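You operate a simulated robot arm through the tools that you are given. There is no shell and no other tool. Be economical: measure what you need, move in short steps, check, and stop when the job is done.

You are at the controls of a simulated robot arm. One attempt, no reset.

JOB
Sand the beige wooden block clean in the vise and put it back.
Fine: clamp it first, take the old paint off with the sanding block, then open the vise; sanding block back; leave the other. Set down upright: what you pick out. What is to be rubbed or washed off counts as gone when no trace of it is left.

It is judged by the outcome, as a careful person would: the job done as asked, and still so three seconds after it is handed in. It fails if anything else is knocked over, pushed out of place, dropped, spilled or broken.

ROBOT AND FRAMES
A 6-joint arm with a two-finger parallel gripper, fixed in place. Base frame: the origin is at the foot of the arm, x ahead of it, y to its left, z up; the work surface is at about z = 0.88. Readings come in m, degrees, newtons and seconds.
With the tool pointing down near the work surface it reaches from about 0.26 to 0.66 m from the base axis. Its first joint turns from -66.0 to 66.0 degrees. Payload 2.9 kg.
The TCP is the grasp point between the finger pads, 0.03 m short of the fingertips. In the tool frame z runs along the fingers and y along their closing line. The gripper opens to 0.11 m. The fingers are 0.02 m wide and 0.01 m thick; the gripper's body (0.048 by 0.112 m) begins 0.055 m behind the TCP.
Orientation is that of the tool frame in the base frame, as [roll, pitch, yaw] about the fixed x, y, z axes, in that order (R = Rz(yaw) Ry(pitch) Rx(roll)). With the fingers straight down and closing along the base's y, the tool's x points along the base's -x, its y along +y and its z along -z.

CONTROLS
- The arm moves only by the tool apply_moves. Its argument "steps" is a list of rows, each an object of numbers (a shift or turn left out is 0, a gripper value left out holds the last): "dx", "dy", "dz": the shift along the base's x, y, z in mm; "wx", "wy", "wz": the turn, a rotation vector about the base's x, y, z in degrees. In form: [{"dx": .., "dy": .., "dz": .., "wx": .., "wy": .., "wz": ..}, ...]. A call has 1 to 12 rows; each row is the pose to reach, as a shift and turn from the pose commanded when the call began. "hand" is the closure, from 0 (fully open) to 1 (shut), set as the call begins (left out, the last holds). Each row takes 0.2 s and may step no farther than 0.05 m and 8.6 degrees from the row before; otherwise, or with a gripper value out of range, the whole call is refused. Where a pose cannot be reached the arm comes as near as it can. A force on the tool above 70 N (or 10 N above the force at the start of the call, whichever is more), or a blocked arm, ends the call early, and 0.2 s more pass. The fingers move at their own pace (about 0.108 m/s each) and stop on an object; they squeeze with about 38 N. The grip force told is the motor's: it shows also when the fingers shut on nothing. Time passes only in rows, and 0.2 s behind the last, so rows that repeat a pose let the fingers close. The reply holds the time, the measured pose of the TCP, the force on the tool along the base axes, the opening and the grip force, in the units named above and with some noise, with the torque about the TCP (base axes, N m) and any sound that the robot's microphone picked up, and new pictures: "show" is both (left out), scene, wrist or none.
- Cameras (640 x 400 px; columns grow to the right, rows downward): "scene" is fixed at [0.0739, 0.4272, 1.3948]; the picture's right is [-0.80, -0.60, 0.00], its down [-0.29, 0.38, -0.88] and it looks along [0.53, -0.70, -0.48] (base axes); focal length 318 px, centre (320, 200). "wrist" rides on the gripper at [0.072, 0.017, -0.103] in the tool frame; the picture's right is [-0.23, 0.97, 0.00], its down [-0.76, -0.18, -0.62] and it looks along [-0.61, -0.14, 0.78] (tool axes); focal length 222 px, centre (320, 200). There is no depth. A picture from a camera that has moved, and an enlarged one, comes with that camera's place and axes in the base frame and with its lens.
- zoom(camera, box): a new picture of the part [left, top, right, bottom] of that camera's present view, enlarged. It takes no simulated time.
- finish_job(): hands the job in; it is judged then, once.

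Go step by step. Nothing tells you positions but the pictures and the camera data: compare them with the known pose of the tool, close in by small moves and look again before you grip or let go. The budget is 120 turns and 200 pictures, counting those below and the enlarged ones. Unless the task says otherwise, let go and move clear before handing in, and close with one line.

The tools are called by a JSON object that holds its "op" and its "data". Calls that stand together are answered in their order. apply_moves: Moves the arm, as the interface text tells. Its arguments: {"type":"object","properties":{"steps":{"type":"array","items":{"type":"object","properties":{"dx":{"type":"number"},"dy":{"type":"number"},"dz":{"type":"number"},"wx":{"type":"number"},"wy":{"type":"number"},"wz":{"type":"number"}}}},"hand":{"type":"number"},"show":{"type":"string","enum":["both","scene","wrist","none"]}},"required":["steps"]} The other tools are called the same way: zoom (camera, box) takes an enlarged picture of a part of a camera's view; finish_job () hands the job in.

At the start:

```text
t: 0.0
position: [0.3852, -0.0547, 1.2451]
ee_rot: [-180.0, 0.0, 180.0]
force: [0.3, 0.4, 0.3]
moment: [-0.02, -0.01, 0.0]
grip_width: 0.1101
grasp_force: 0.2
```

scene: 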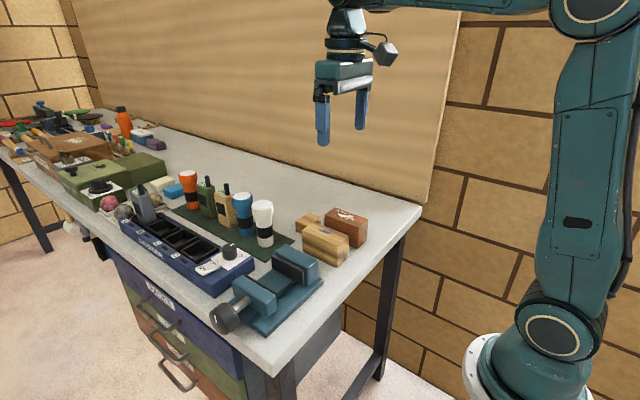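
wrist: 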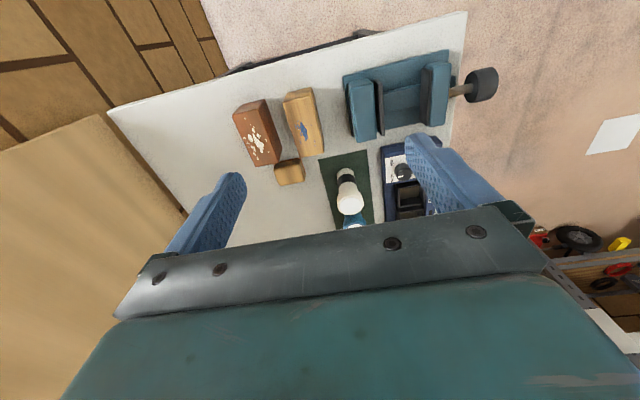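

I see a vise near the table's edge, with a beige block with a blue mark, a brown block and a smaller beige block beside it. I'll zoom in to identify each one.

{"op": "zoom", "data": {"camera": "scene", "box": [200, 180, 400, 350]}}

{"op": "zoom", "data": {"camera": "wrist", "box": [220, 40, 520, 230]}}

```text
2.35 times, centred on (300, 265) of scene
camera zoom: at [0.0739, 0.4272, 1.3948], right [-0.8, -0.6, 0.0], down [-0.29, 0.38, -0.88], along [0.53, -0.7, -0.48], focal length 749 px, centre (367, 47)
```

zoom: 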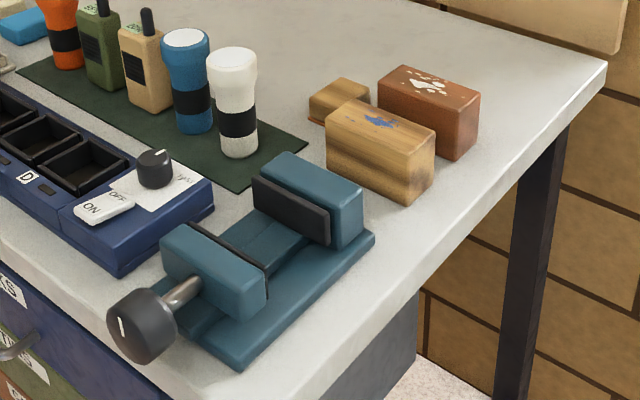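

```text
2.11 times, centred on (370, 135) of wrist
camera zoom: at [0.3124, -0.0368, 1.3483], right [0.23, 0.97, 0.0], down [0.76, -0.18, 0.62], along [0.61, -0.14, -0.78], focal length 468 px, centre (215, 337)
```

zoom: 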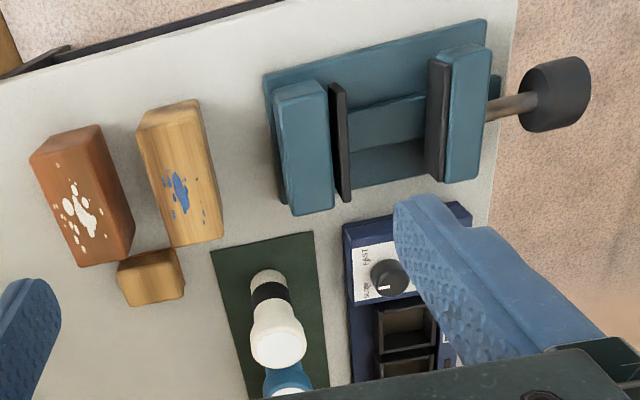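

The beige block with blue paint is near (0.46, -0.10). The small cork sanding block is beyond it, and the vise is near (0.45, 0.08) with its knob pointing to +y. I'll move to get a closer view of the vise.

{"op": "apply_moves", "data": {"steps": [{"dx": -15, "dy": 30, "dz": -20}, {"dx": -30, "dy": 70, "dz": -40}, {"dx": -40, "dy": 110, "dz": -60}, {"dx": -40, "dy": 110, "dz": -60}]}}

```text
t: 1.0
position: [0.3436, 0.0565, 1.1853]
ee_rot: [-179.9, 0.0, -180.0]
force: [-0.1, -0.5, -0.5]
moment: [0.02, 0.01, 0.0]
grip_width: 0.1102
grasp_force: 0.0
camera wrist: at [0.2719, 0.0732, 1.2878], right [0.23, 0.97, 0.0], down [0.76, -0.18, 0.62], along [0.61, -0.14, -0.78], focal length 222 px, centre (320, 200)
```

scene: 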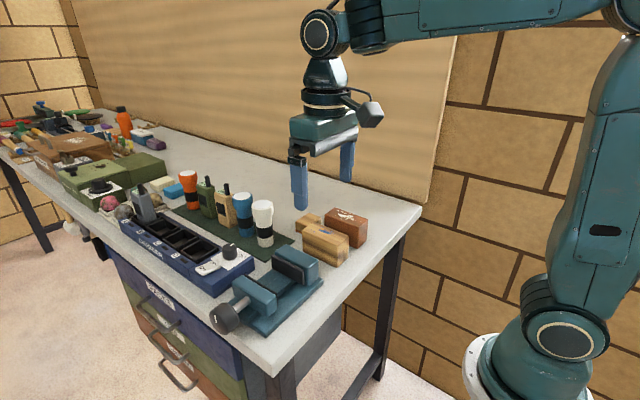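
wrist: 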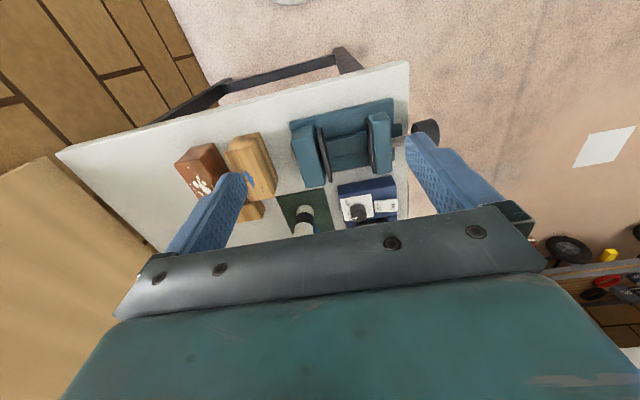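

The view over the vise is clear, so I'll zoom in to measure it.

{"op": "zoom", "data": {"camera": "wrist", "box": [270, 80, 450, 200]}}

{"op": "zoom", "data": {"camera": "scene", "box": [200, 235, 350, 335]}}

{"op": "zoom", "data": {"camera": "scene", "box": [270, 190, 390, 270]}}

```text
3.33 times, centred on (360, 140) of wrist
camera zoom: at [0.2719, 0.0732, 1.2878], right [0.23, 0.97, 0.0], down [0.76, -0.18, 0.62], along [0.61, -0.14, -0.78], focal length 740 px, centre (187, 400)
```

zoom: 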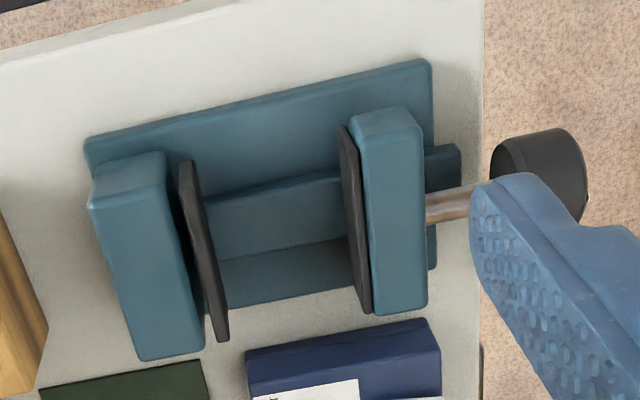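

```text
4.00 times, centred on (275, 285) of scene
camera zoom: at [0.0739, 0.4273, 1.3948], right [-0.8, -0.6, 0.0], down [-0.29, 0.38, -0.88], along [0.53, -0.7, -0.48], focal length 1273 px, centre (500, -140)
```

zoom: 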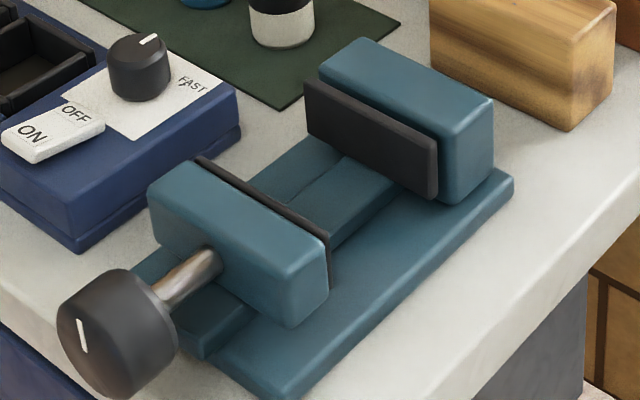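

```text
5.00 times, centred on (330, 230) of scene
camera zoom: at [0.0739, 0.4273, 1.3948], right [-0.8, -0.6, 0.0], down [-0.29, 0.38, -0.88], along [0.53, -0.7, -0.48], focal length 1592 px, centre (270, 50)
```

zoom: 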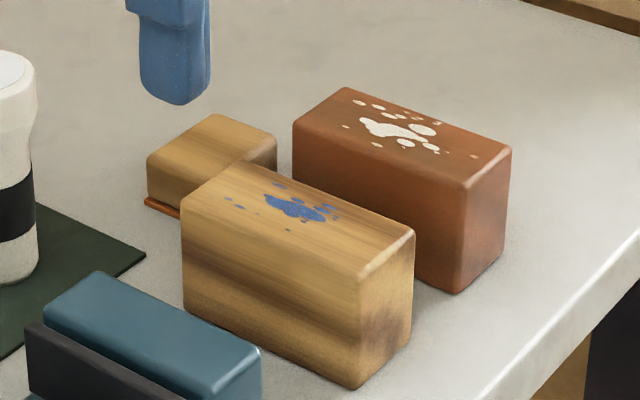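

The sanding block is the small one with an orange paper sole. The vise jaws lie along x and the block fits lengthwise. I'll hover over the painted block with the fingers partly open and measure again.

{"op": "apply_moves", "data": {"steps": [{"dx": 30, "dy": -35, "dz": -10}, {"dx": 60, "dy": -75, "dz": -25}, {"dx": 90, "dy": -110, "dz": -45}, {"dx": 112, "dy": -150, "dz": -70}, {"dx": 112, "dy": -155, "dz": -105}, {"dx": 112, "dy": -155, "dz": -125}, {"dx": 112, "dy": -155, "dz": -125}], "hand": 0.25}}

```text
refused: row 2 steps farther than a row can; nothing moved
```

One row was too long, so I'll use shorter steps.

{"op": "apply_moves", "data": {"steps": [{"dx": 28, "dy": -35, "dz": -10}, {"dx": 56, "dy": -70, "dz": -20}, {"dx": 84, "dy": -105, "dz": -40}, {"dx": 105, "dy": -135, "dz": -65}, {"dx": 112, "dy": -155, "dz": -100}, {"dx": 112, "dy": -155, "dz": -125}, {"dx": 112, "dy": -155, "dz": -125}], "hand": 0.25}}

```text
t: 2.6
position: [0.4559, -0.1002, 1.0607]
ee_rot: [-180.0, 0.0, -179.9]
force: [-0.2, -0.5, 0.5]
moment: [0.02, -0.03, 0.01]
grip_width: 0.0826
grasp_force: 0.0
camera wrist: at [0.3848, -0.0821, 1.163], right [0.23, 0.97, 0.0], down [0.76, -0.18, 0.62], along [0.61, -0.14, -0.78], focal length 222 px, centre (320, 200)
```

scene: 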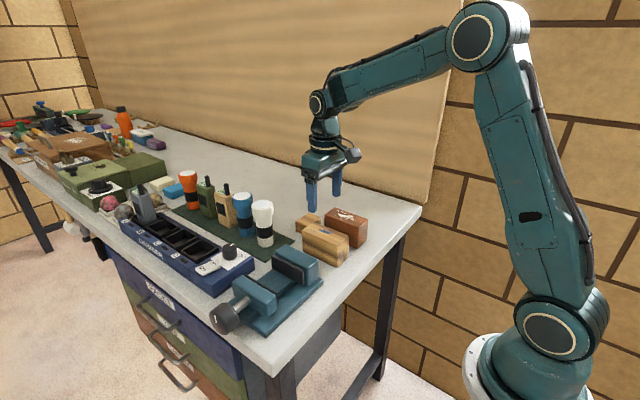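
wrist: 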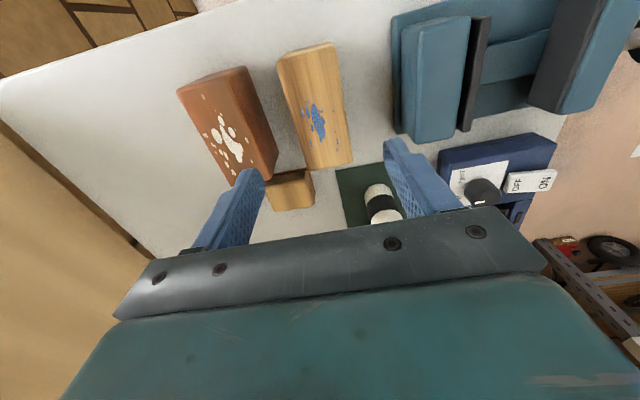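

{"op": "zoom", "data": {"camera": "wrist", "box": [170, 30, 410, 220]}}

```text
2.11 times, centred on (290, 125) of wrist
camera zoom: at [0.3848, -0.0821, 1.163], right [0.23, 0.97, 0.0], down [0.76, -0.18, 0.62], along [0.61, -0.14, -0.78], focal length 468 px, centre (383, 358)
```

zoom: 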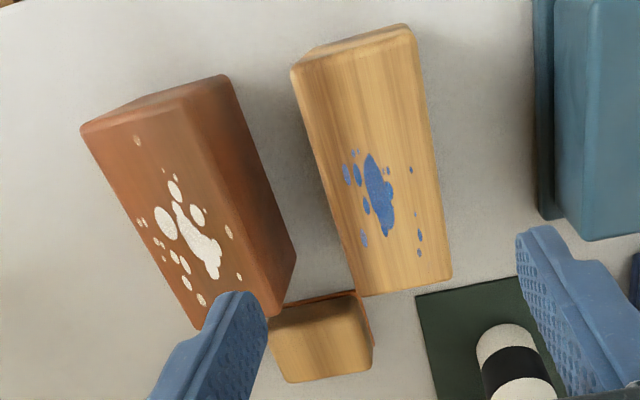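

The block spans x 0.402–0.511 and y −0.122 to −0.074, with its top near 0.947. I'll narrow the fingers and descend so that they overlap the block's top 22 mm.

{"op": "apply_moves", "data": {"steps": [{"dy": 2, "dz": 0}, {"dy": 2, "dz": -35}, {"dy": 2, "dz": -70}, {"dy": 2, "dz": -90}, {"dy": 2, "dz": -105}, {"dy": 2, "dz": -105}], "hand": 0.4}}

{"op": "zoom", "data": {"camera": "scene", "box": [270, 170, 390, 270]}}

```text
t: 4.0
position: [0.4567, -0.0977, 0.9536]
ee_rot: [180.0, 0.0, -180.0]
force: [0.4, 0.0, -0.9]
moment: [0.0, -0.02, 0.0]
grip_width: 0.0659
grasp_force: 0.0
camera wrist: at [0.3844, -0.0798, 1.0577], right [0.23, 0.97, 0.0], down [0.76, -0.18, 0.62], along [0.61, -0.14, -0.78], focal length 222 px, centre (320, 200)
```

scene: 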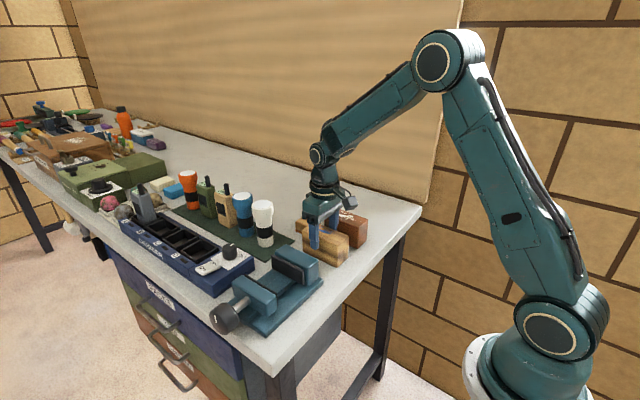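
wrist: 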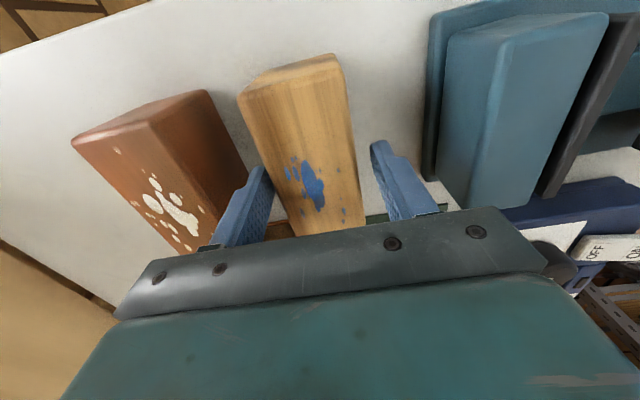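

```text
4.00 times, centred on (330, 220) of scene
camera zoom: at [0.0739, 0.4272, 1.3948], right [-0.8, -0.6, 0.0], down [-0.29, 0.38, -0.88], along [0.53, -0.7, -0.48], focal length 1273 px, centre (280, 120)
```

zoom: 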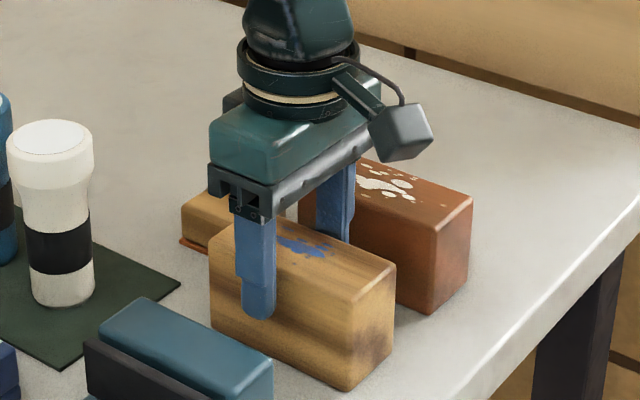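

The block's top seems a few mm higher than I estimated. I'll rise 6 mm so the fingers won't foul the vise jaws, then close.

{"op": "apply_moves", "data": {"steps": [{"dz": 6}, {"dz": 6}], "show": "none"}}

{"op": "apply_moves", "data": {"steps": [{}, {}, {}, {}], "hand": 1}}

{"op": "zoom", "data": {"camera": "scene", "box": [270, 170, 390, 270]}}

```text
t: 4.6
position: [0.4577, -0.0977, 0.9616]
ee_rot: [-180.0, 0.1, -180.0]
force: [0.1, 0.1, 0.1]
moment: [0.02, 0.02, 0.02]
grip_width: 0.0661
grasp_force: 0.0
```

```text
t: 5.6
position: [0.4572, -0.0973, 0.9605]
ee_rot: [180.0, -0.1, -179.9]
force: [0.6, -0.4, 2.9]
moment: [0.13, -0.02, 0.01]
grip_width: 0.0513
grasp_force: 38.5
camera wrist: at [0.3845, -0.0799, 1.0644], right [0.23, 0.97, 0.0], down [0.76, -0.18, 0.62], along [0.61, -0.14, -0.78], focal length 222 px, centre (320, 200)
```

scene: 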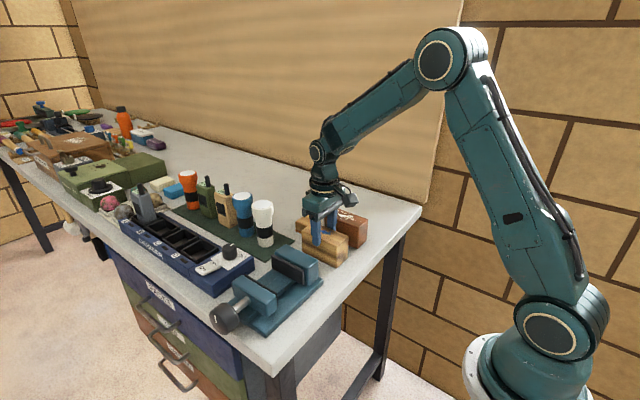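
wrist: 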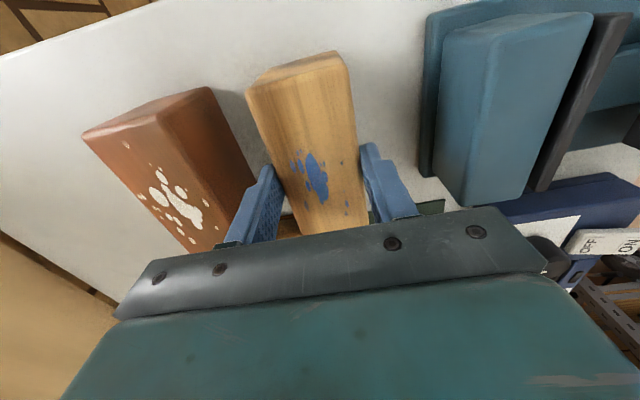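

```text
4.00 times, centred on (330, 220) of scene
camera zoom: at [0.0739, 0.4272, 1.3948], right [-0.8, -0.6, 0.0], down [-0.29, 0.38, -0.88], along [0.53, -0.7, -0.48], focal length 1273 px, centre (280, 120)
```

zoom: 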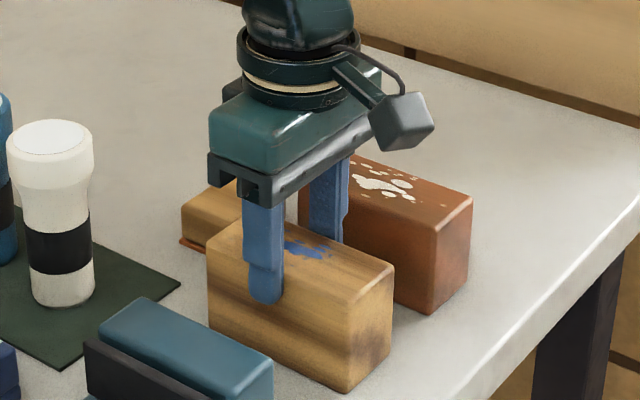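

The block is gripped (width 0.051). I'm lifting it straight up and carrying it over the vise.

{"op": "apply_moves", "data": {"steps": [{"dz": 30}, {"dz": 75}, {"dz": 120}, {"dy": 40, "dz": 120}, {"dy": 85, "dz": 120}, {"dy": 130, "dz": 120}, {"dy": 176, "dz": 120}, {"dy": 176, "dz": 120}]}}

{"op": "zoom", "data": {"camera": "scene", "box": [200, 190, 360, 330]}}

{"op": "zoom", "data": {"camera": "wrist", "box": [200, 0, 480, 240]}}

```text
t: 7.4
position: [0.4555, 0.0793, 1.0825]
ee_rot: [-180.0, 0.2, -179.9]
force: [-0.3, -0.4, -2.9]
moment: [0.03, 0.0, -0.01]
grip_width: 0.0515
grasp_force: 37.6
camera wrist: at [0.3838, 0.0964, 1.1838], right [0.23, 0.97, 0.0], down [0.76, -0.18, 0.62], along [0.61, -0.14, -0.78], focal length 222 px, centre (320, 200)
```

scene: 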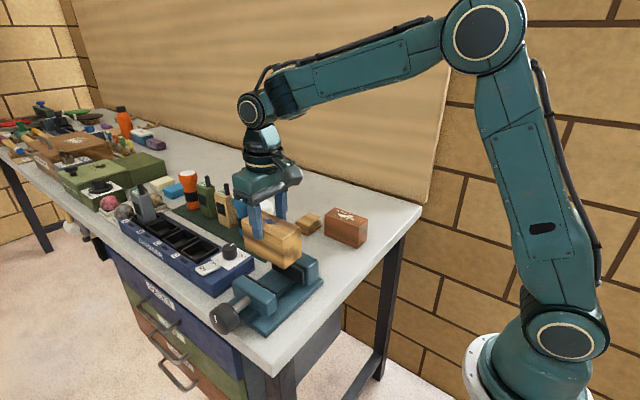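
wrist: 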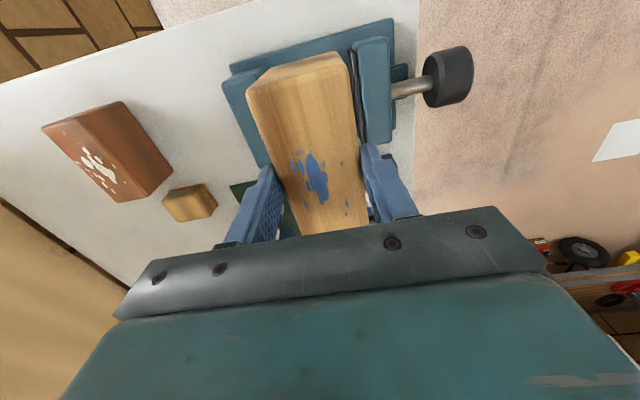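

```text
2.86 times, centred on (280, 260) of scene
camera zoom: at [0.0739, 0.4273, 1.3948], right [-0.8, -0.6, 0.0], down [-0.29, 0.38, -0.88], along [0.53, -0.7, -0.48], focal length 910 px, centre (434, 29)
```

zoom: 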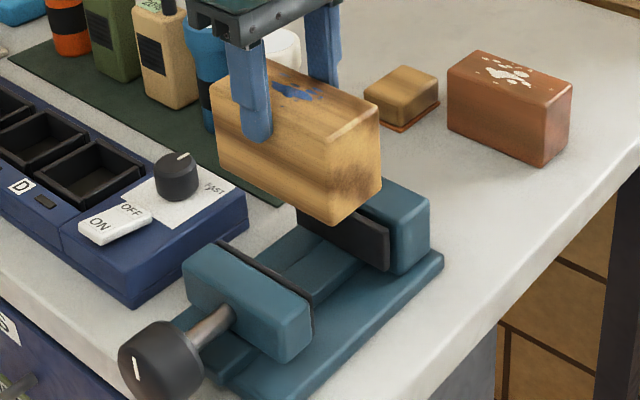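

```text
1.67 times, centred on (340, 120) of wrist
camera zoom: at [0.3838, 0.0964, 1.1838], right [0.23, 0.97, 0.0], down [0.76, -0.18, 0.62], along [0.61, -0.14, -0.78], focal length 370 px, centre (287, 333)
```

zoom: 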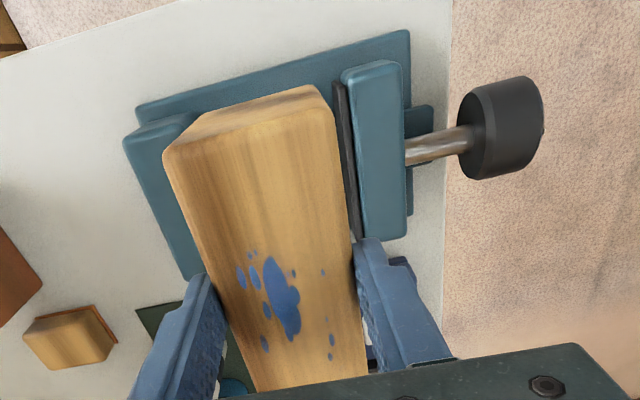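

The block hangs squarely over the jaws, with about 10 mm clear on each side and the fingers well above the jaw tops. I'm lowering most of the way, then I'll check.

{"op": "apply_moves", "data": {"steps": [{"dx": 2, "dz": -35}, {"dx": 2, "dz": -60}, {"dx": 2, "dz": -60}]}}

{"op": "zoom", "data": {"camera": "scene", "box": [200, 210, 340, 330]}}

{"op": "zoom", "data": {"camera": "wrist", "box": [200, 0, 480, 240]}}

```text
t: 8.2
position: [0.4585, 0.0789, 1.0208]
ee_rot: [-179.9, -0.1, 179.9]
force: [-0.5, -0.1, -1.6]
moment: [-0.01, 0.01, -0.01]
grip_width: 0.0516
grasp_force: 37.5
camera wrist: at [0.3867, 0.0963, 1.1238], right [0.23, 0.97, 0.0], down [0.76, -0.18, 0.62], along [0.61, -0.14, -0.78], focal length 222 px, centre (320, 200)
```

scene: 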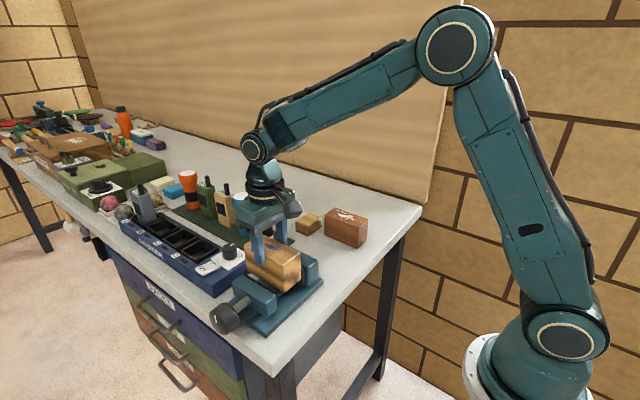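
wrist: 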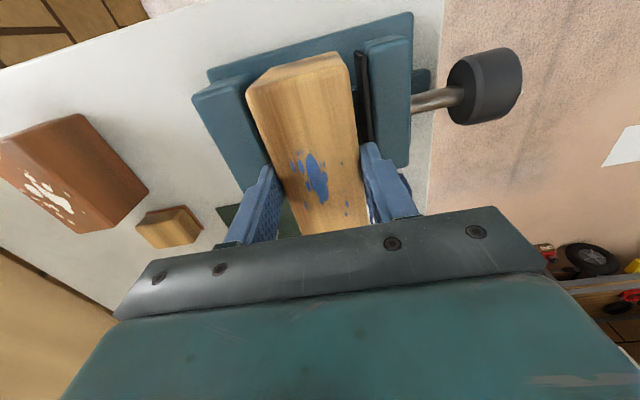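

```text
3.33 times, centred on (270, 270) of scene
camera zoom: at [0.0739, 0.4273, 1.3948], right [-0.8, -0.6, 0.0], down [-0.29, 0.38, -0.88], along [0.53, -0.7, -0.48], focal length 1061 px, centre (487, -33)
```

zoom: 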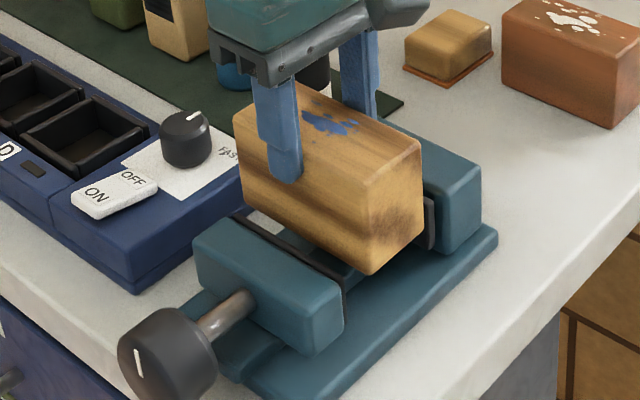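

```text
1.67 times, centred on (340, 120) of wrist
camera zoom: at [0.3867, 0.0963, 1.1238], right [0.23, 0.97, 0.0], down [0.76, -0.18, 0.62], along [0.61, -0.14, -0.78], focal length 370 px, centre (287, 333)
```

zoom: 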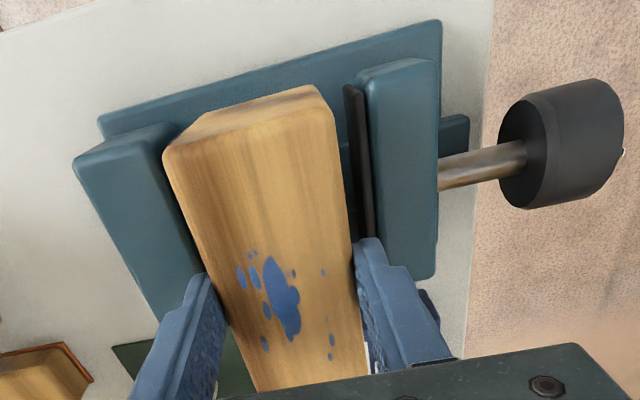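

Everything is still clear. I'll go down another 22 mm and check the gaps from the side.

{"op": "apply_moves", "data": {"steps": [{"dz": -12}, {"dz": -22}, {"dz": -22}], "show": "none"}}

{"op": "zoom", "data": {"camera": "scene", "box": [230, 230, 330, 320]}}

{"op": "zoom", "data": {"camera": "wrist", "box": [170, 0, 450, 240]}}

```text
t: 9.0
position: [0.4587, 0.0787, 0.9987]
ee_rot: [179.9, 0.0, -179.9]
force: [-1.3, 0.1, -2.5]
moment: [-0.01, 0.03, -0.01]
grip_width: 0.0515
grasp_force: 38.0
```

```text
4.44 times, centred on (280, 275) of scene
camera zoom: at [0.0739, 0.4273, 1.3948], right [-0.8, -0.6, 0.0], down [-0.29, 0.38, -0.88], along [0.53, -0.7, -0.48], focal length 1415 px, centre (498, -133)
```

zoom: 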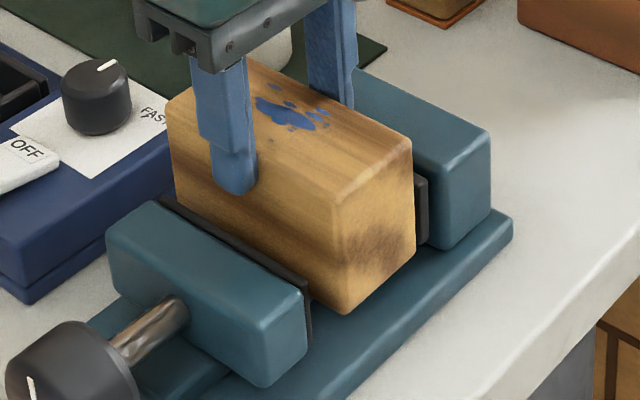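

```text
1.67 times, centred on (310, 120) of wrist
camera zoom: at [0.3864, 0.0964, 1.1022], right [0.23, 0.97, 0.0], down [0.76, -0.18, 0.62], along [0.61, -0.14, -0.78], focal length 370 px, centre (337, 333)
```

zoom: 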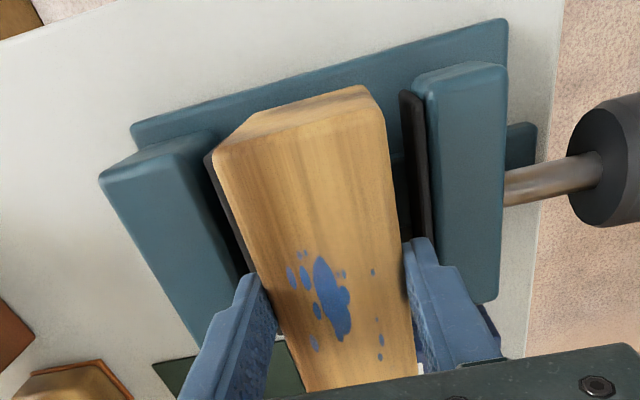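

The block is between the pads with gaps on both sides. I'm lowering slowly until it seats.

{"op": "apply_moves", "data": {"steps": [{"dz": -4}, {"dz": -8}, {"dz": -11}, {"dz": -14}, {"dz": -14}], "show": "none"}}

{"op": "zoom", "data": {"camera": "scene", "box": [230, 230, 330, 320]}}

```text
t: 10.2
position: [0.4595, 0.0781, 0.9883]
ee_rot: [179.9, 0.4, -180.0]
force: [-2.6, -1.9, 34.1]
moment: [-0.12, -0.08, -0.01]
grip_width: 0.0519
grasp_force: 38.9
```

```text
4.44 times, centred on (280, 275) of scene
camera zoom: at [0.0733, 0.4271, 1.3949], right [-0.8, -0.6, 0.0], down [-0.29, 0.38, -0.88], along [0.53, -0.7, -0.48], focal length 1415 px, centre (498, -133)
```

zoom: 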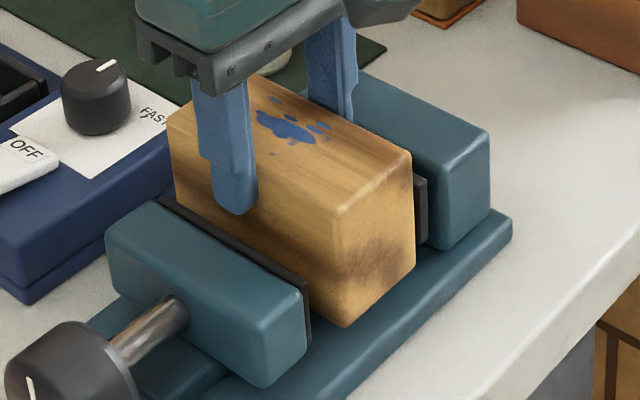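

The block is seated, with contact at z≈0.988. I'll relieve the press, open the fingers slightly and rise.

{"op": "apply_moves", "data": {"steps": [{"dz": 3}, {"dz": 3}], "show": "none"}}

{"op": "apply_moves", "data": {"steps": [{}, {}, {"dz": 10}, {"dz": 40}, {"dz": 85}, {"dz": 130}, {"dz": 130}], "hand": 0.3}}

{"op": "zoom", "data": {"camera": "scene", "box": [200, 220, 330, 340]}}

{"op": "zoom", "data": {"camera": "wrist", "box": [200, 0, 500, 240]}}

```text
t: 10.8
position: [0.4577, 0.0785, 0.988]
ee_rot: [-180.0, 0.0, 180.0]
force: [5.6, 1.5, 10.0]
moment: [0.21, -0.66, -0.06]
grip_width: 0.0516
grasp_force: 38.0
```

```text
t: 12.4
position: [0.458, 0.0778, 1.1194]
ee_rot: [-180.0, 0.0, 179.9]
force: [-0.7, 0.2, -0.2]
moment: [0.02, -0.01, -0.01]
grip_width: 0.0769
grasp_force: 0.2
camera wrist: at [0.3855, 0.096, 1.2215], right [0.23, 0.97, 0.0], down [0.76, -0.18, 0.62], along [0.61, -0.14, -0.78], focal length 222 px, centre (320, 200)
```

scene: 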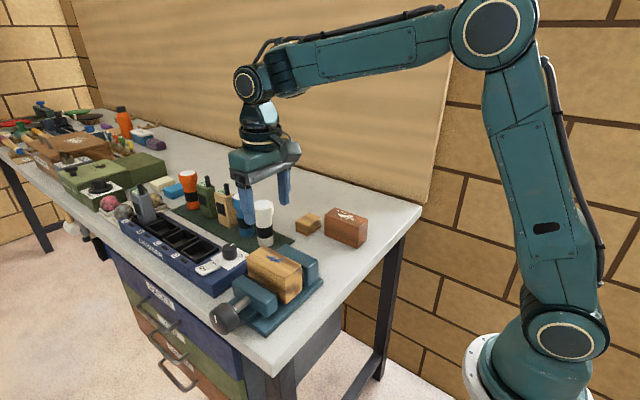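
wrist: 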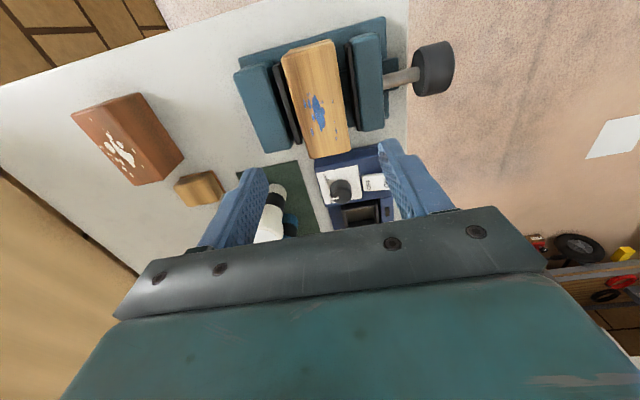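

```text
3.33 times, centred on (265, 280) of scene
camera zoom: at [0.0739, 0.4272, 1.3948], right [-0.8, -0.6, 0.0], down [-0.29, 0.38, -0.88], along [0.53, -0.7, -0.48], focal length 1061 px, centre (503, -67)
```

zoom: 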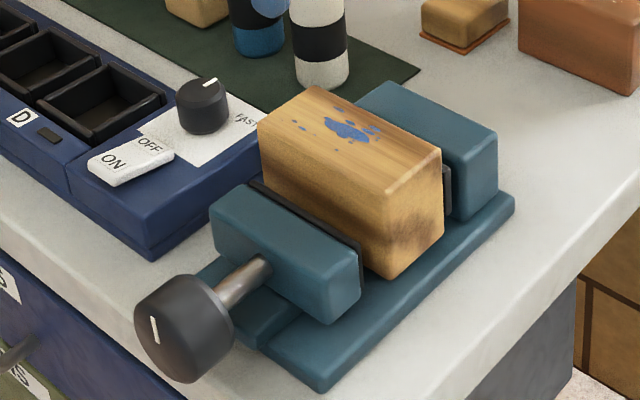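

```text
1.67 times, centred on (350, 120) of wrist
camera zoom: at [0.3855, 0.096, 1.2215], right [0.23, 0.97, 0.0], down [0.76, -0.18, 0.62], along [0.61, -0.14, -0.78], focal length 370 px, centre (270, 333)
```

zoom: 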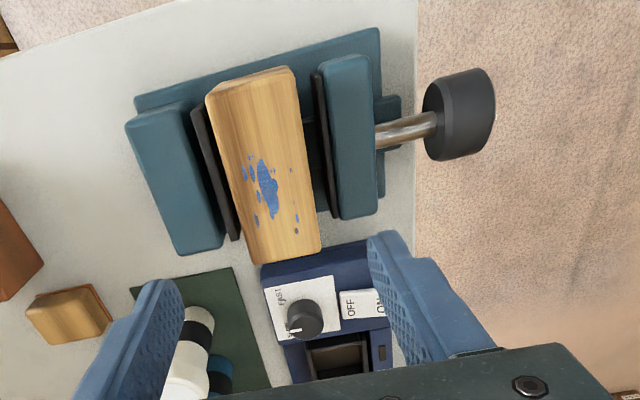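

The block stands in the open vise. Next is the knob, whose axis is along y at about (0.457, y, 0.929), with the knob spanning y≈0.195–0.232. I'll turn the tool horizontal, pointing at −y, out beyond the knob and above it.

{"op": "apply_moves", "data": {"steps": [{"dy": 40, "dz": 20}, {"dy": 80, "dz": 20, "wx": -8.5}, {"dy": 120, "dz": 20, "wx": -17}, {"dy": 160, "dz": 20, "wx": -25.5}, {"dy": 190, "dz": 20, "wx": -34}, {"dy": 210, "dz": 20, "wx": -42.5}, {"dy": 210, "dz": 20, "wx": -51}, {"dy": 210, "dz": 20, "wx": -59.5}, {"dy": 210, "dz": 20, "wx": -68}, {"dy": 210, "dz": 20, "wx": -76.5}, {"dy": 210, "dz": 20, "wx": -85}, {"dy": 210, "dz": 20, "wx": -90}], "hand": 0.15}}

```text
t: 15.0
position: [0.292, 0.0466, 0.9328]
ee_rot: [-95.5, 0.3, -178.5]
force: [-0.7, 0.2, -0.6]
moment: [-0.04, 0.0, -0.02]
grip_width: 0.0935
grasp_force: 0.0
out of reach, approached as far as the arm can: row 3, 4, 5, 6, 7, 8, 9, 10, 11, 12
camera wrist: at [0.218, 0.1495, 0.9246], right [0.23, 0.1, -0.97], down [0.74, 0.62, 0.24], along [0.63, -0.77, 0.07], focal length 222 px, centre (320, 200)
```

scene: 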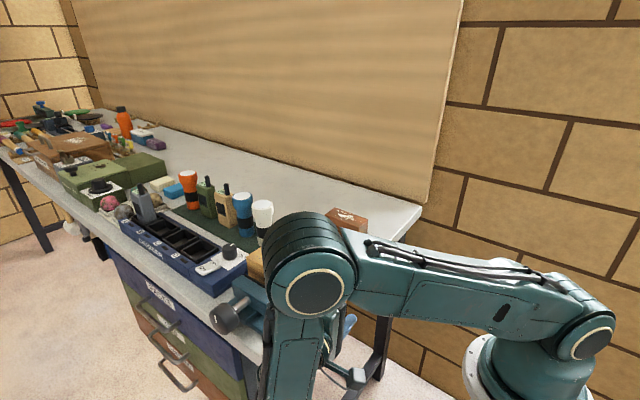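
wrist: 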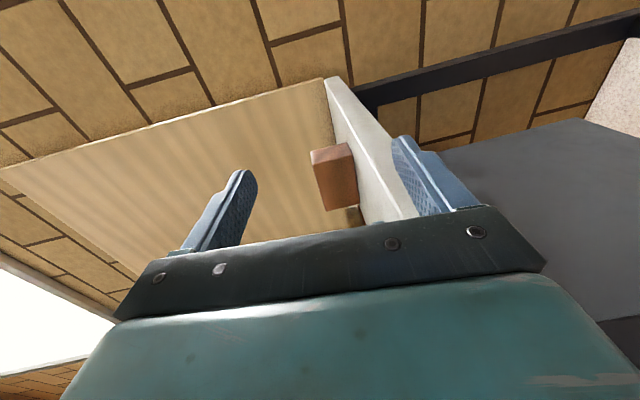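

Horizontal pointing is out of reach there, and the arm strayed clear of the table. I'll check which pose is being held before backing out.

{"op": "apply_moves", "data": {"steps": [{}], "show": "none"}}

{"op": "zoom", "data": {"camera": "scene", "box": [200, 200, 420, 400]}}

```text
t: 15.4
position: [0.2922, 0.0458, 0.9323]
ee_rot: [-95.4, 0.2, -178.4]
force: [0.0, -0.3, 0.4]
moment: [-0.01, -0.01, -0.02]
grip_width: 0.0935
grasp_force: 0.1
```

```text
2.00 times, centred on (310, 300) of scene
camera zoom: at [0.0739, 0.4272, 1.3948], right [-0.8, -0.6, 0.0], down [-0.29, 0.38, -0.88], along [0.53, -0.7, -0.48], focal length 637 px, centre (340, 0)
```

zoom: 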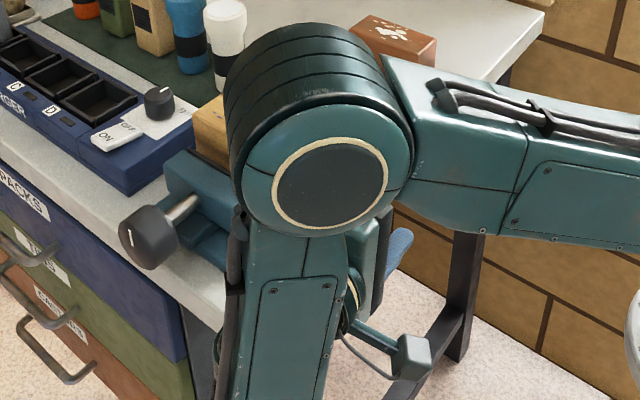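

The held pose is the actual one, and the vise and block look undisturbed. I'm backing out gradually: up and rotating back towards pointing down.

{"op": "apply_moves", "data": {"steps": [{"dz": 20, "wx": 6}, {"dz": 40, "wx": 14}, {"dz": 60, "wx": 22}, {"dz": 80, "wx": 30}], "show": "scene"}}

```text
t: 16.4
position: [0.2914, 0.0454, 1.0147]
ee_rot: [-125.6, 0.8, -178.7]
force: [-0.1, -0.6, 0.0]
moment: [-0.01, 0.01, -0.04]
grip_width: 0.0933
grasp_force: 0.2
```

scene: 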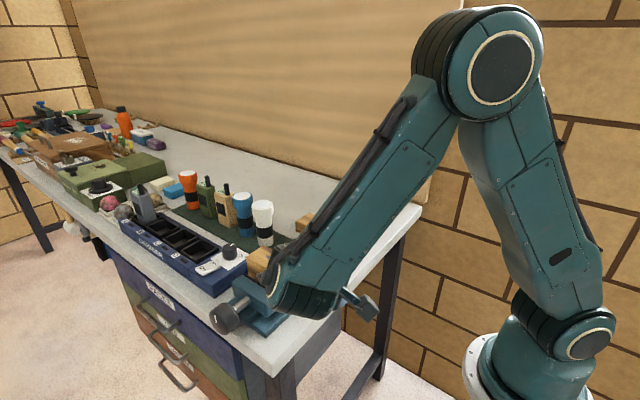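

The back-out is working, so I'll continue up and rotate to straight down.

{"op": "apply_moves", "data": {"steps": [{"dz": 25, "wx": 8}, {"dz": 50, "wx": 16}, {"dz": 75, "wx": 24}, {"dz": 100, "wx": 32}, {"dz": 125, "wx": 40}, {"dz": 150, "wx": 48}, {"dz": 160, "wx": 54.4}, {"dz": 160, "wx": 54.4}]}}

```text
t: 18.2
position: [0.2917, 0.0465, 1.1776]
ee_rot: [-180.0, 1.6, 179.9]
force: [0.6, 0.4, 0.7]
moment: [-0.01, -0.04, -0.01]
grip_width: 0.0933
grasp_force: 0.1
camera wrist: at [0.2164, 0.0639, 1.2777], right [0.23, 0.97, 0.01], down [0.74, -0.18, 0.64], along [0.63, -0.14, -0.76], focal length 222 px, centre (320, 200)
```

scene: 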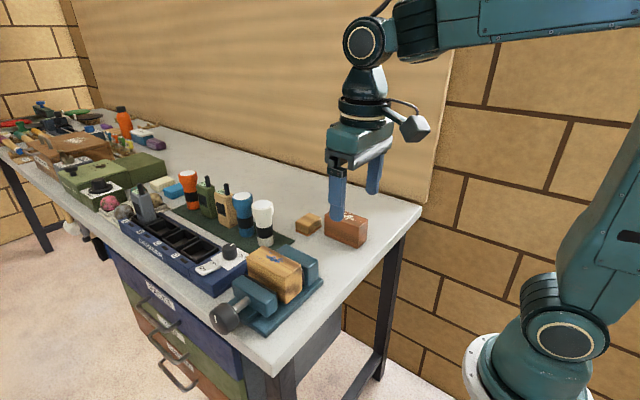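
wrist: 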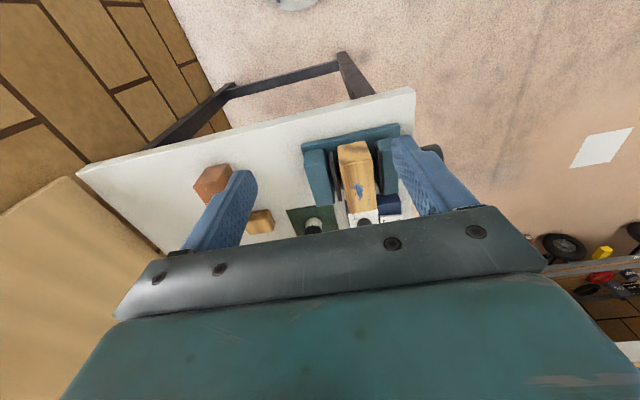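

The arm is back, safe and pointing down. I'll approach the knob from above instead: yaw −90° so the fingers close along x, while moving over the knob at height.

{"op": "apply_moves", "data": {"steps": [{"dx": 15, "dy": 15, "wy": 1.6, "wz": -8}, {"dx": 30, "dy": 30, "wy": 1.6, "wz": -16}, {"dx": 45, "dy": 45, "wy": 1.6, "wz": -24}, {"dx": 60, "dy": 60, "wy": 1.6, "wz": -32}, {"dx": 75, "dy": 75, "wy": 1.6, "wz": -40}, {"dx": 90, "dy": 90, "wy": 1.6, "wz": -48}, {"dx": 105, "dy": 105, "wy": 1.6, "wz": -56}, {"dx": 120, "dy": 120, "wy": 1.6, "wz": -64}, {"dx": 135, "dy": 135, "wy": 1.6, "wz": -72}, {"dx": 150, "dy": 150, "wy": 1.6, "wz": -80}, {"dx": 165, "dy": 165, "wy": 1.6, "wz": -88}, {"dx": 165, "dy": 165, "wy": 1.6, "wz": -90}], "hand": 0.2}}

```text
t: 20.8
position: [0.4566, 0.2109, 1.176]
ee_rot: [-179.1, 0.6, 89.9]
force: [0.3, 0.1, 0.0]
moment: [-0.01, 0.04, 0.0]
grip_width: 0.088
grasp_force: 0.2
camera wrist: at [0.4759, 0.2856, 1.2773], right [0.97, -0.23, -0.02], down [-0.17, -0.75, 0.63], along [-0.16, -0.61, -0.77], focal length 222 px, centre (320, 200)
```

scene: 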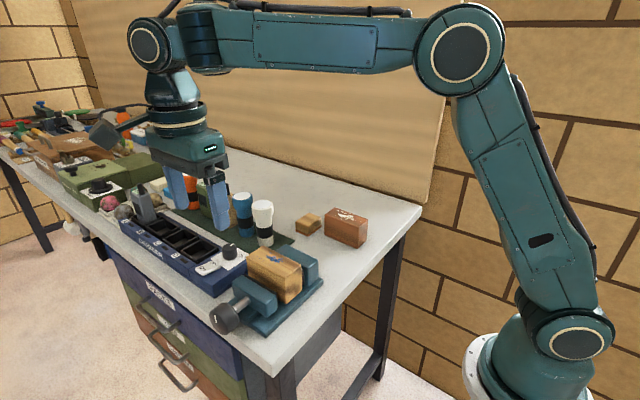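
wrist: 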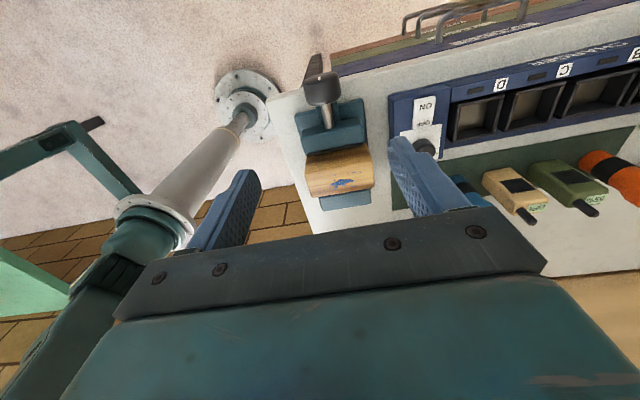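

The knob is directly below. I'm descending to just above it to confirm the alignment.

{"op": "apply_moves", "data": {"steps": [{"dz": -45}, {"dz": -90}, {"dz": -135}, {"dz": -176}, {"dz": -176}]}}

{"op": "zoom", "data": {"camera": "scene", "box": [170, 210, 330, 340]}}

{"op": "zoom", "data": {"camera": "wrist", "box": [160, 0, 480, 240]}}

```text
t: 22.0
position: [0.457, 0.2109, 0.9996]
ee_rot: [-179.0, 0.6, 90.0]
force: [0.7, -0.1, 0.9]
moment: [0.0, 0.03, 0.05]
grip_width: 0.088
grasp_force: 0.1
camera wrist: at [0.4753, 0.2853, 1.1011], right [0.97, -0.23, -0.02], down [-0.17, -0.76, 0.63], along [-0.16, -0.61, -0.77], focal length 222 px, centre (320, 200)
```

scene: 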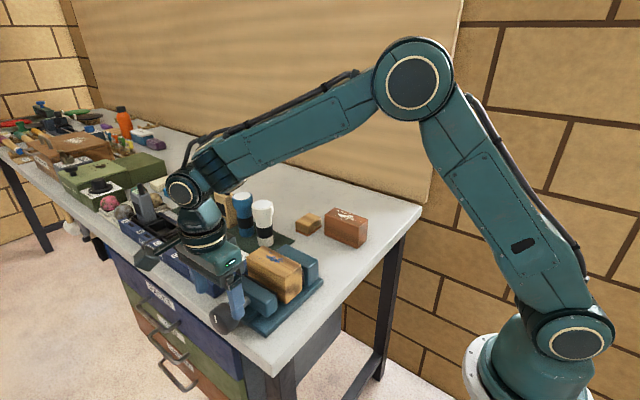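
wrist: 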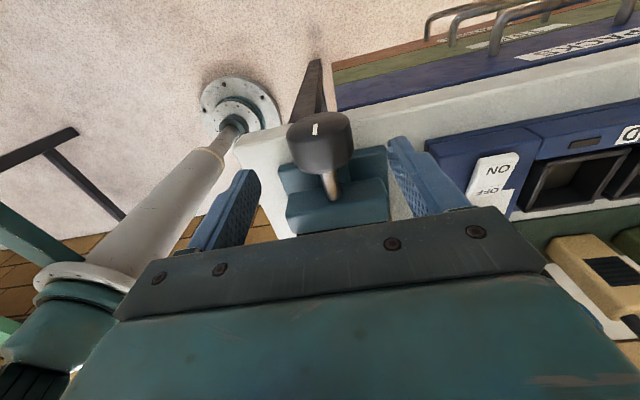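

```text
3.08 times, centred on (250, 275) of scene
camera zoom: at [0.0739, 0.4272, 1.3948], right [-0.8, -0.6, 0.0], down [-0.29, 0.38, -0.88], along [0.53, -0.7, -0.48], focal length 980 px, centre (535, -31)
```

zoom: 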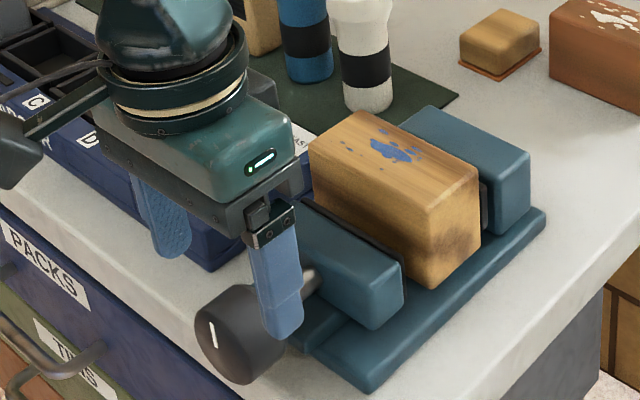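

```text
1.67 times, centred on (320, 120) of wrist
camera zoom: at [0.4753, 0.2853, 1.1011], right [0.97, -0.23, -0.02], down [-0.17, -0.76, 0.63], along [-0.16, -0.61, -0.77], focal length 370 px, centre (320, 333)
```

zoom: 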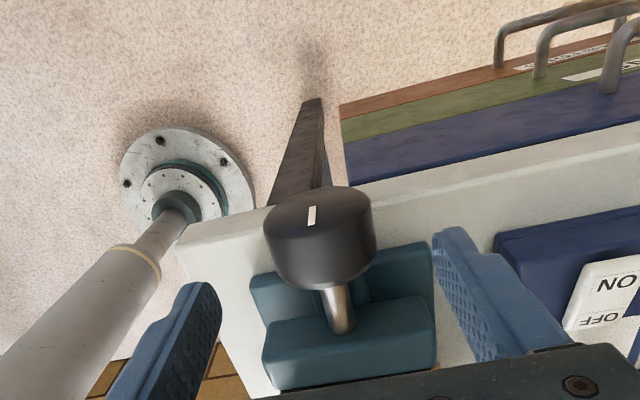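

The knob is centered between the fingers (y≈0.194–0.221). I'm descending to the axis height and closing.

{"op": "apply_moves", "data": {"steps": [{"dx": -1, "dy": -3, "dz": -35}, {"dx": -1, "dy": -3, "dz": -70}, {"dx": -1, "dy": -3, "dz": -70}], "show": "none"}}

{"op": "apply_moves", "data": {"steps": [{}, {}, {}, {}], "hand": 1}}

{"op": "zoom", "data": {"camera": "scene", "box": [170, 210, 330, 340]}}

```text
t: 22.8
position: [0.4536, 0.2081, 0.9304]
ee_rot: [-179.0, 0.5, 90.0]
force: [0.7, 0.7, 0.2]
moment: [-0.04, 0.01, 0.0]
grip_width: 0.0879
grasp_force: 0.1
```

```text
t: 23.8
position: [0.455, 0.208, 0.9296]
ee_rot: [-179.1, 0.7, 90.0]
force: [1.6, -0.5, -4.0]
moment: [0.11, -0.01, 0.06]
grip_width: 0.0514
grasp_force: 44.5
camera wrist: at [0.4743, 0.2825, 1.032], right [0.97, -0.23, -0.02], down [-0.17, -0.76, 0.63], along [-0.16, -0.61, -0.77], focal length 222 px, centre (320, 200)
```

scene: 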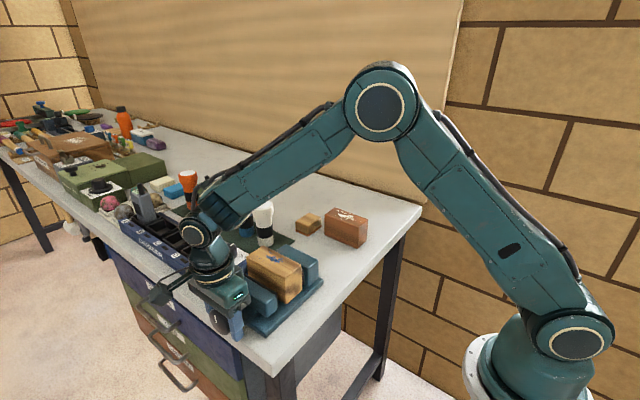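
wrist: 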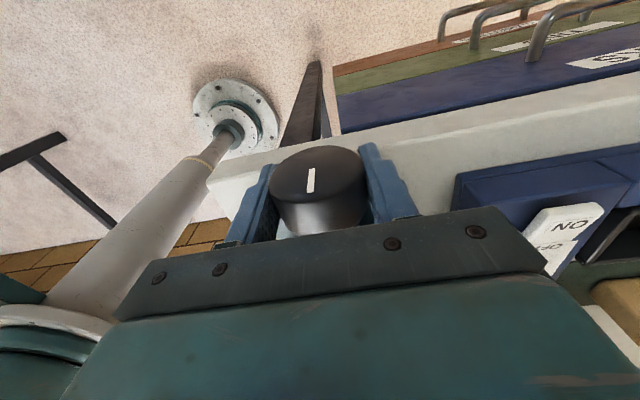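

```text
3.08 times, centred on (250, 275) of scene
camera zoom: at [0.074, 0.4273, 1.3948], right [-0.8, -0.6, 0.0], down [-0.29, 0.38, -0.88], along [0.53, -0.7, -0.48], focal length 980 px, centre (535, -31)
```

zoom: 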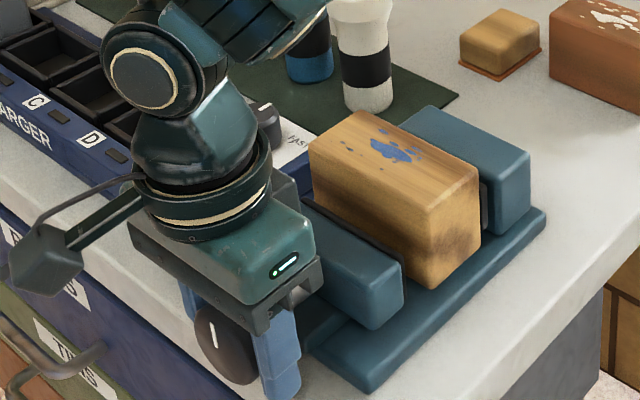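

The knob is held (0.051 m). I'm turning it clockwise as seen from its face (wy negative) in small steps.

{"op": "apply_moves", "data": {"steps": [{"wy": -8}, {"wy": -16}, {"wy": -24}, {"wy": -32}, {"wy": -40}]}}

{"op": "zoom", "data": {"camera": "scene", "box": [170, 210, 330, 340]}}

```text
t: 25.0
position: [0.4561, 0.2093, 0.9315]
ee_rot: [140.8, 0.3, 89.6]
force: [16.2, -0.9, -4.7]
moment: [-0.07, 0.1, 0.24]
grip_width: 0.0515
grasp_force: 45.0
camera wrist: at [0.4048, 0.2824, 1.0206], right [0.75, -0.23, 0.62], down [-0.54, -0.75, 0.38], along [0.38, -0.61, -0.69], focal length 222 px, centre (320, 200)
```

scene: 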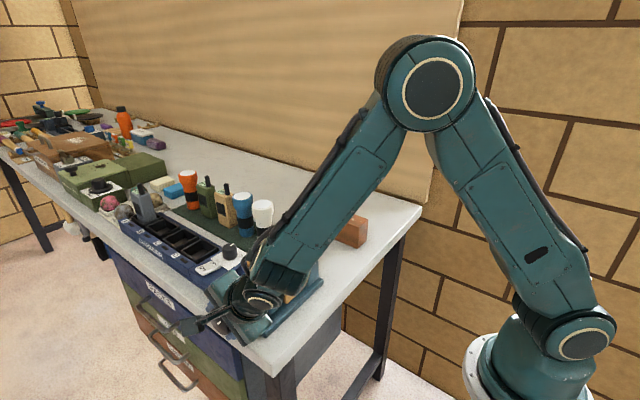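
wrist: 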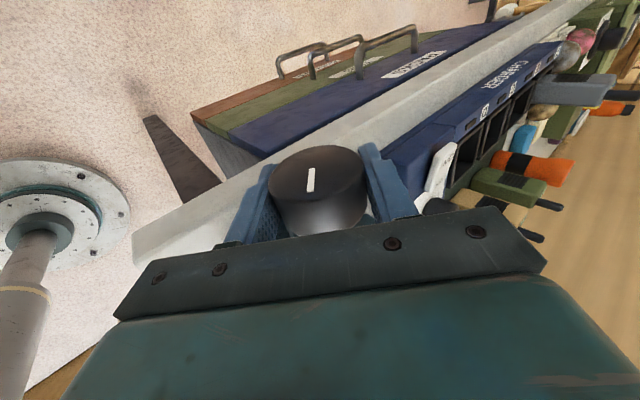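

```text
3.08 times, centred on (250, 275) of scene
camera zoom: at [0.0744, 0.4272, 1.3948], right [-0.8, -0.6, 0.0], down [-0.29, 0.38, -0.88], along [0.53, -0.7, -0.48], focal length 980 px, centre (535, -31)
```

zoom: 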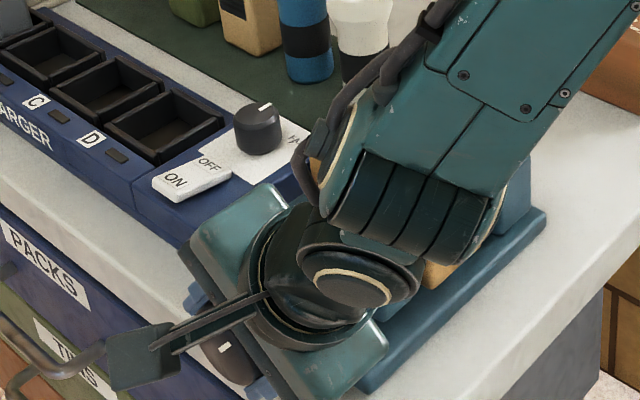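

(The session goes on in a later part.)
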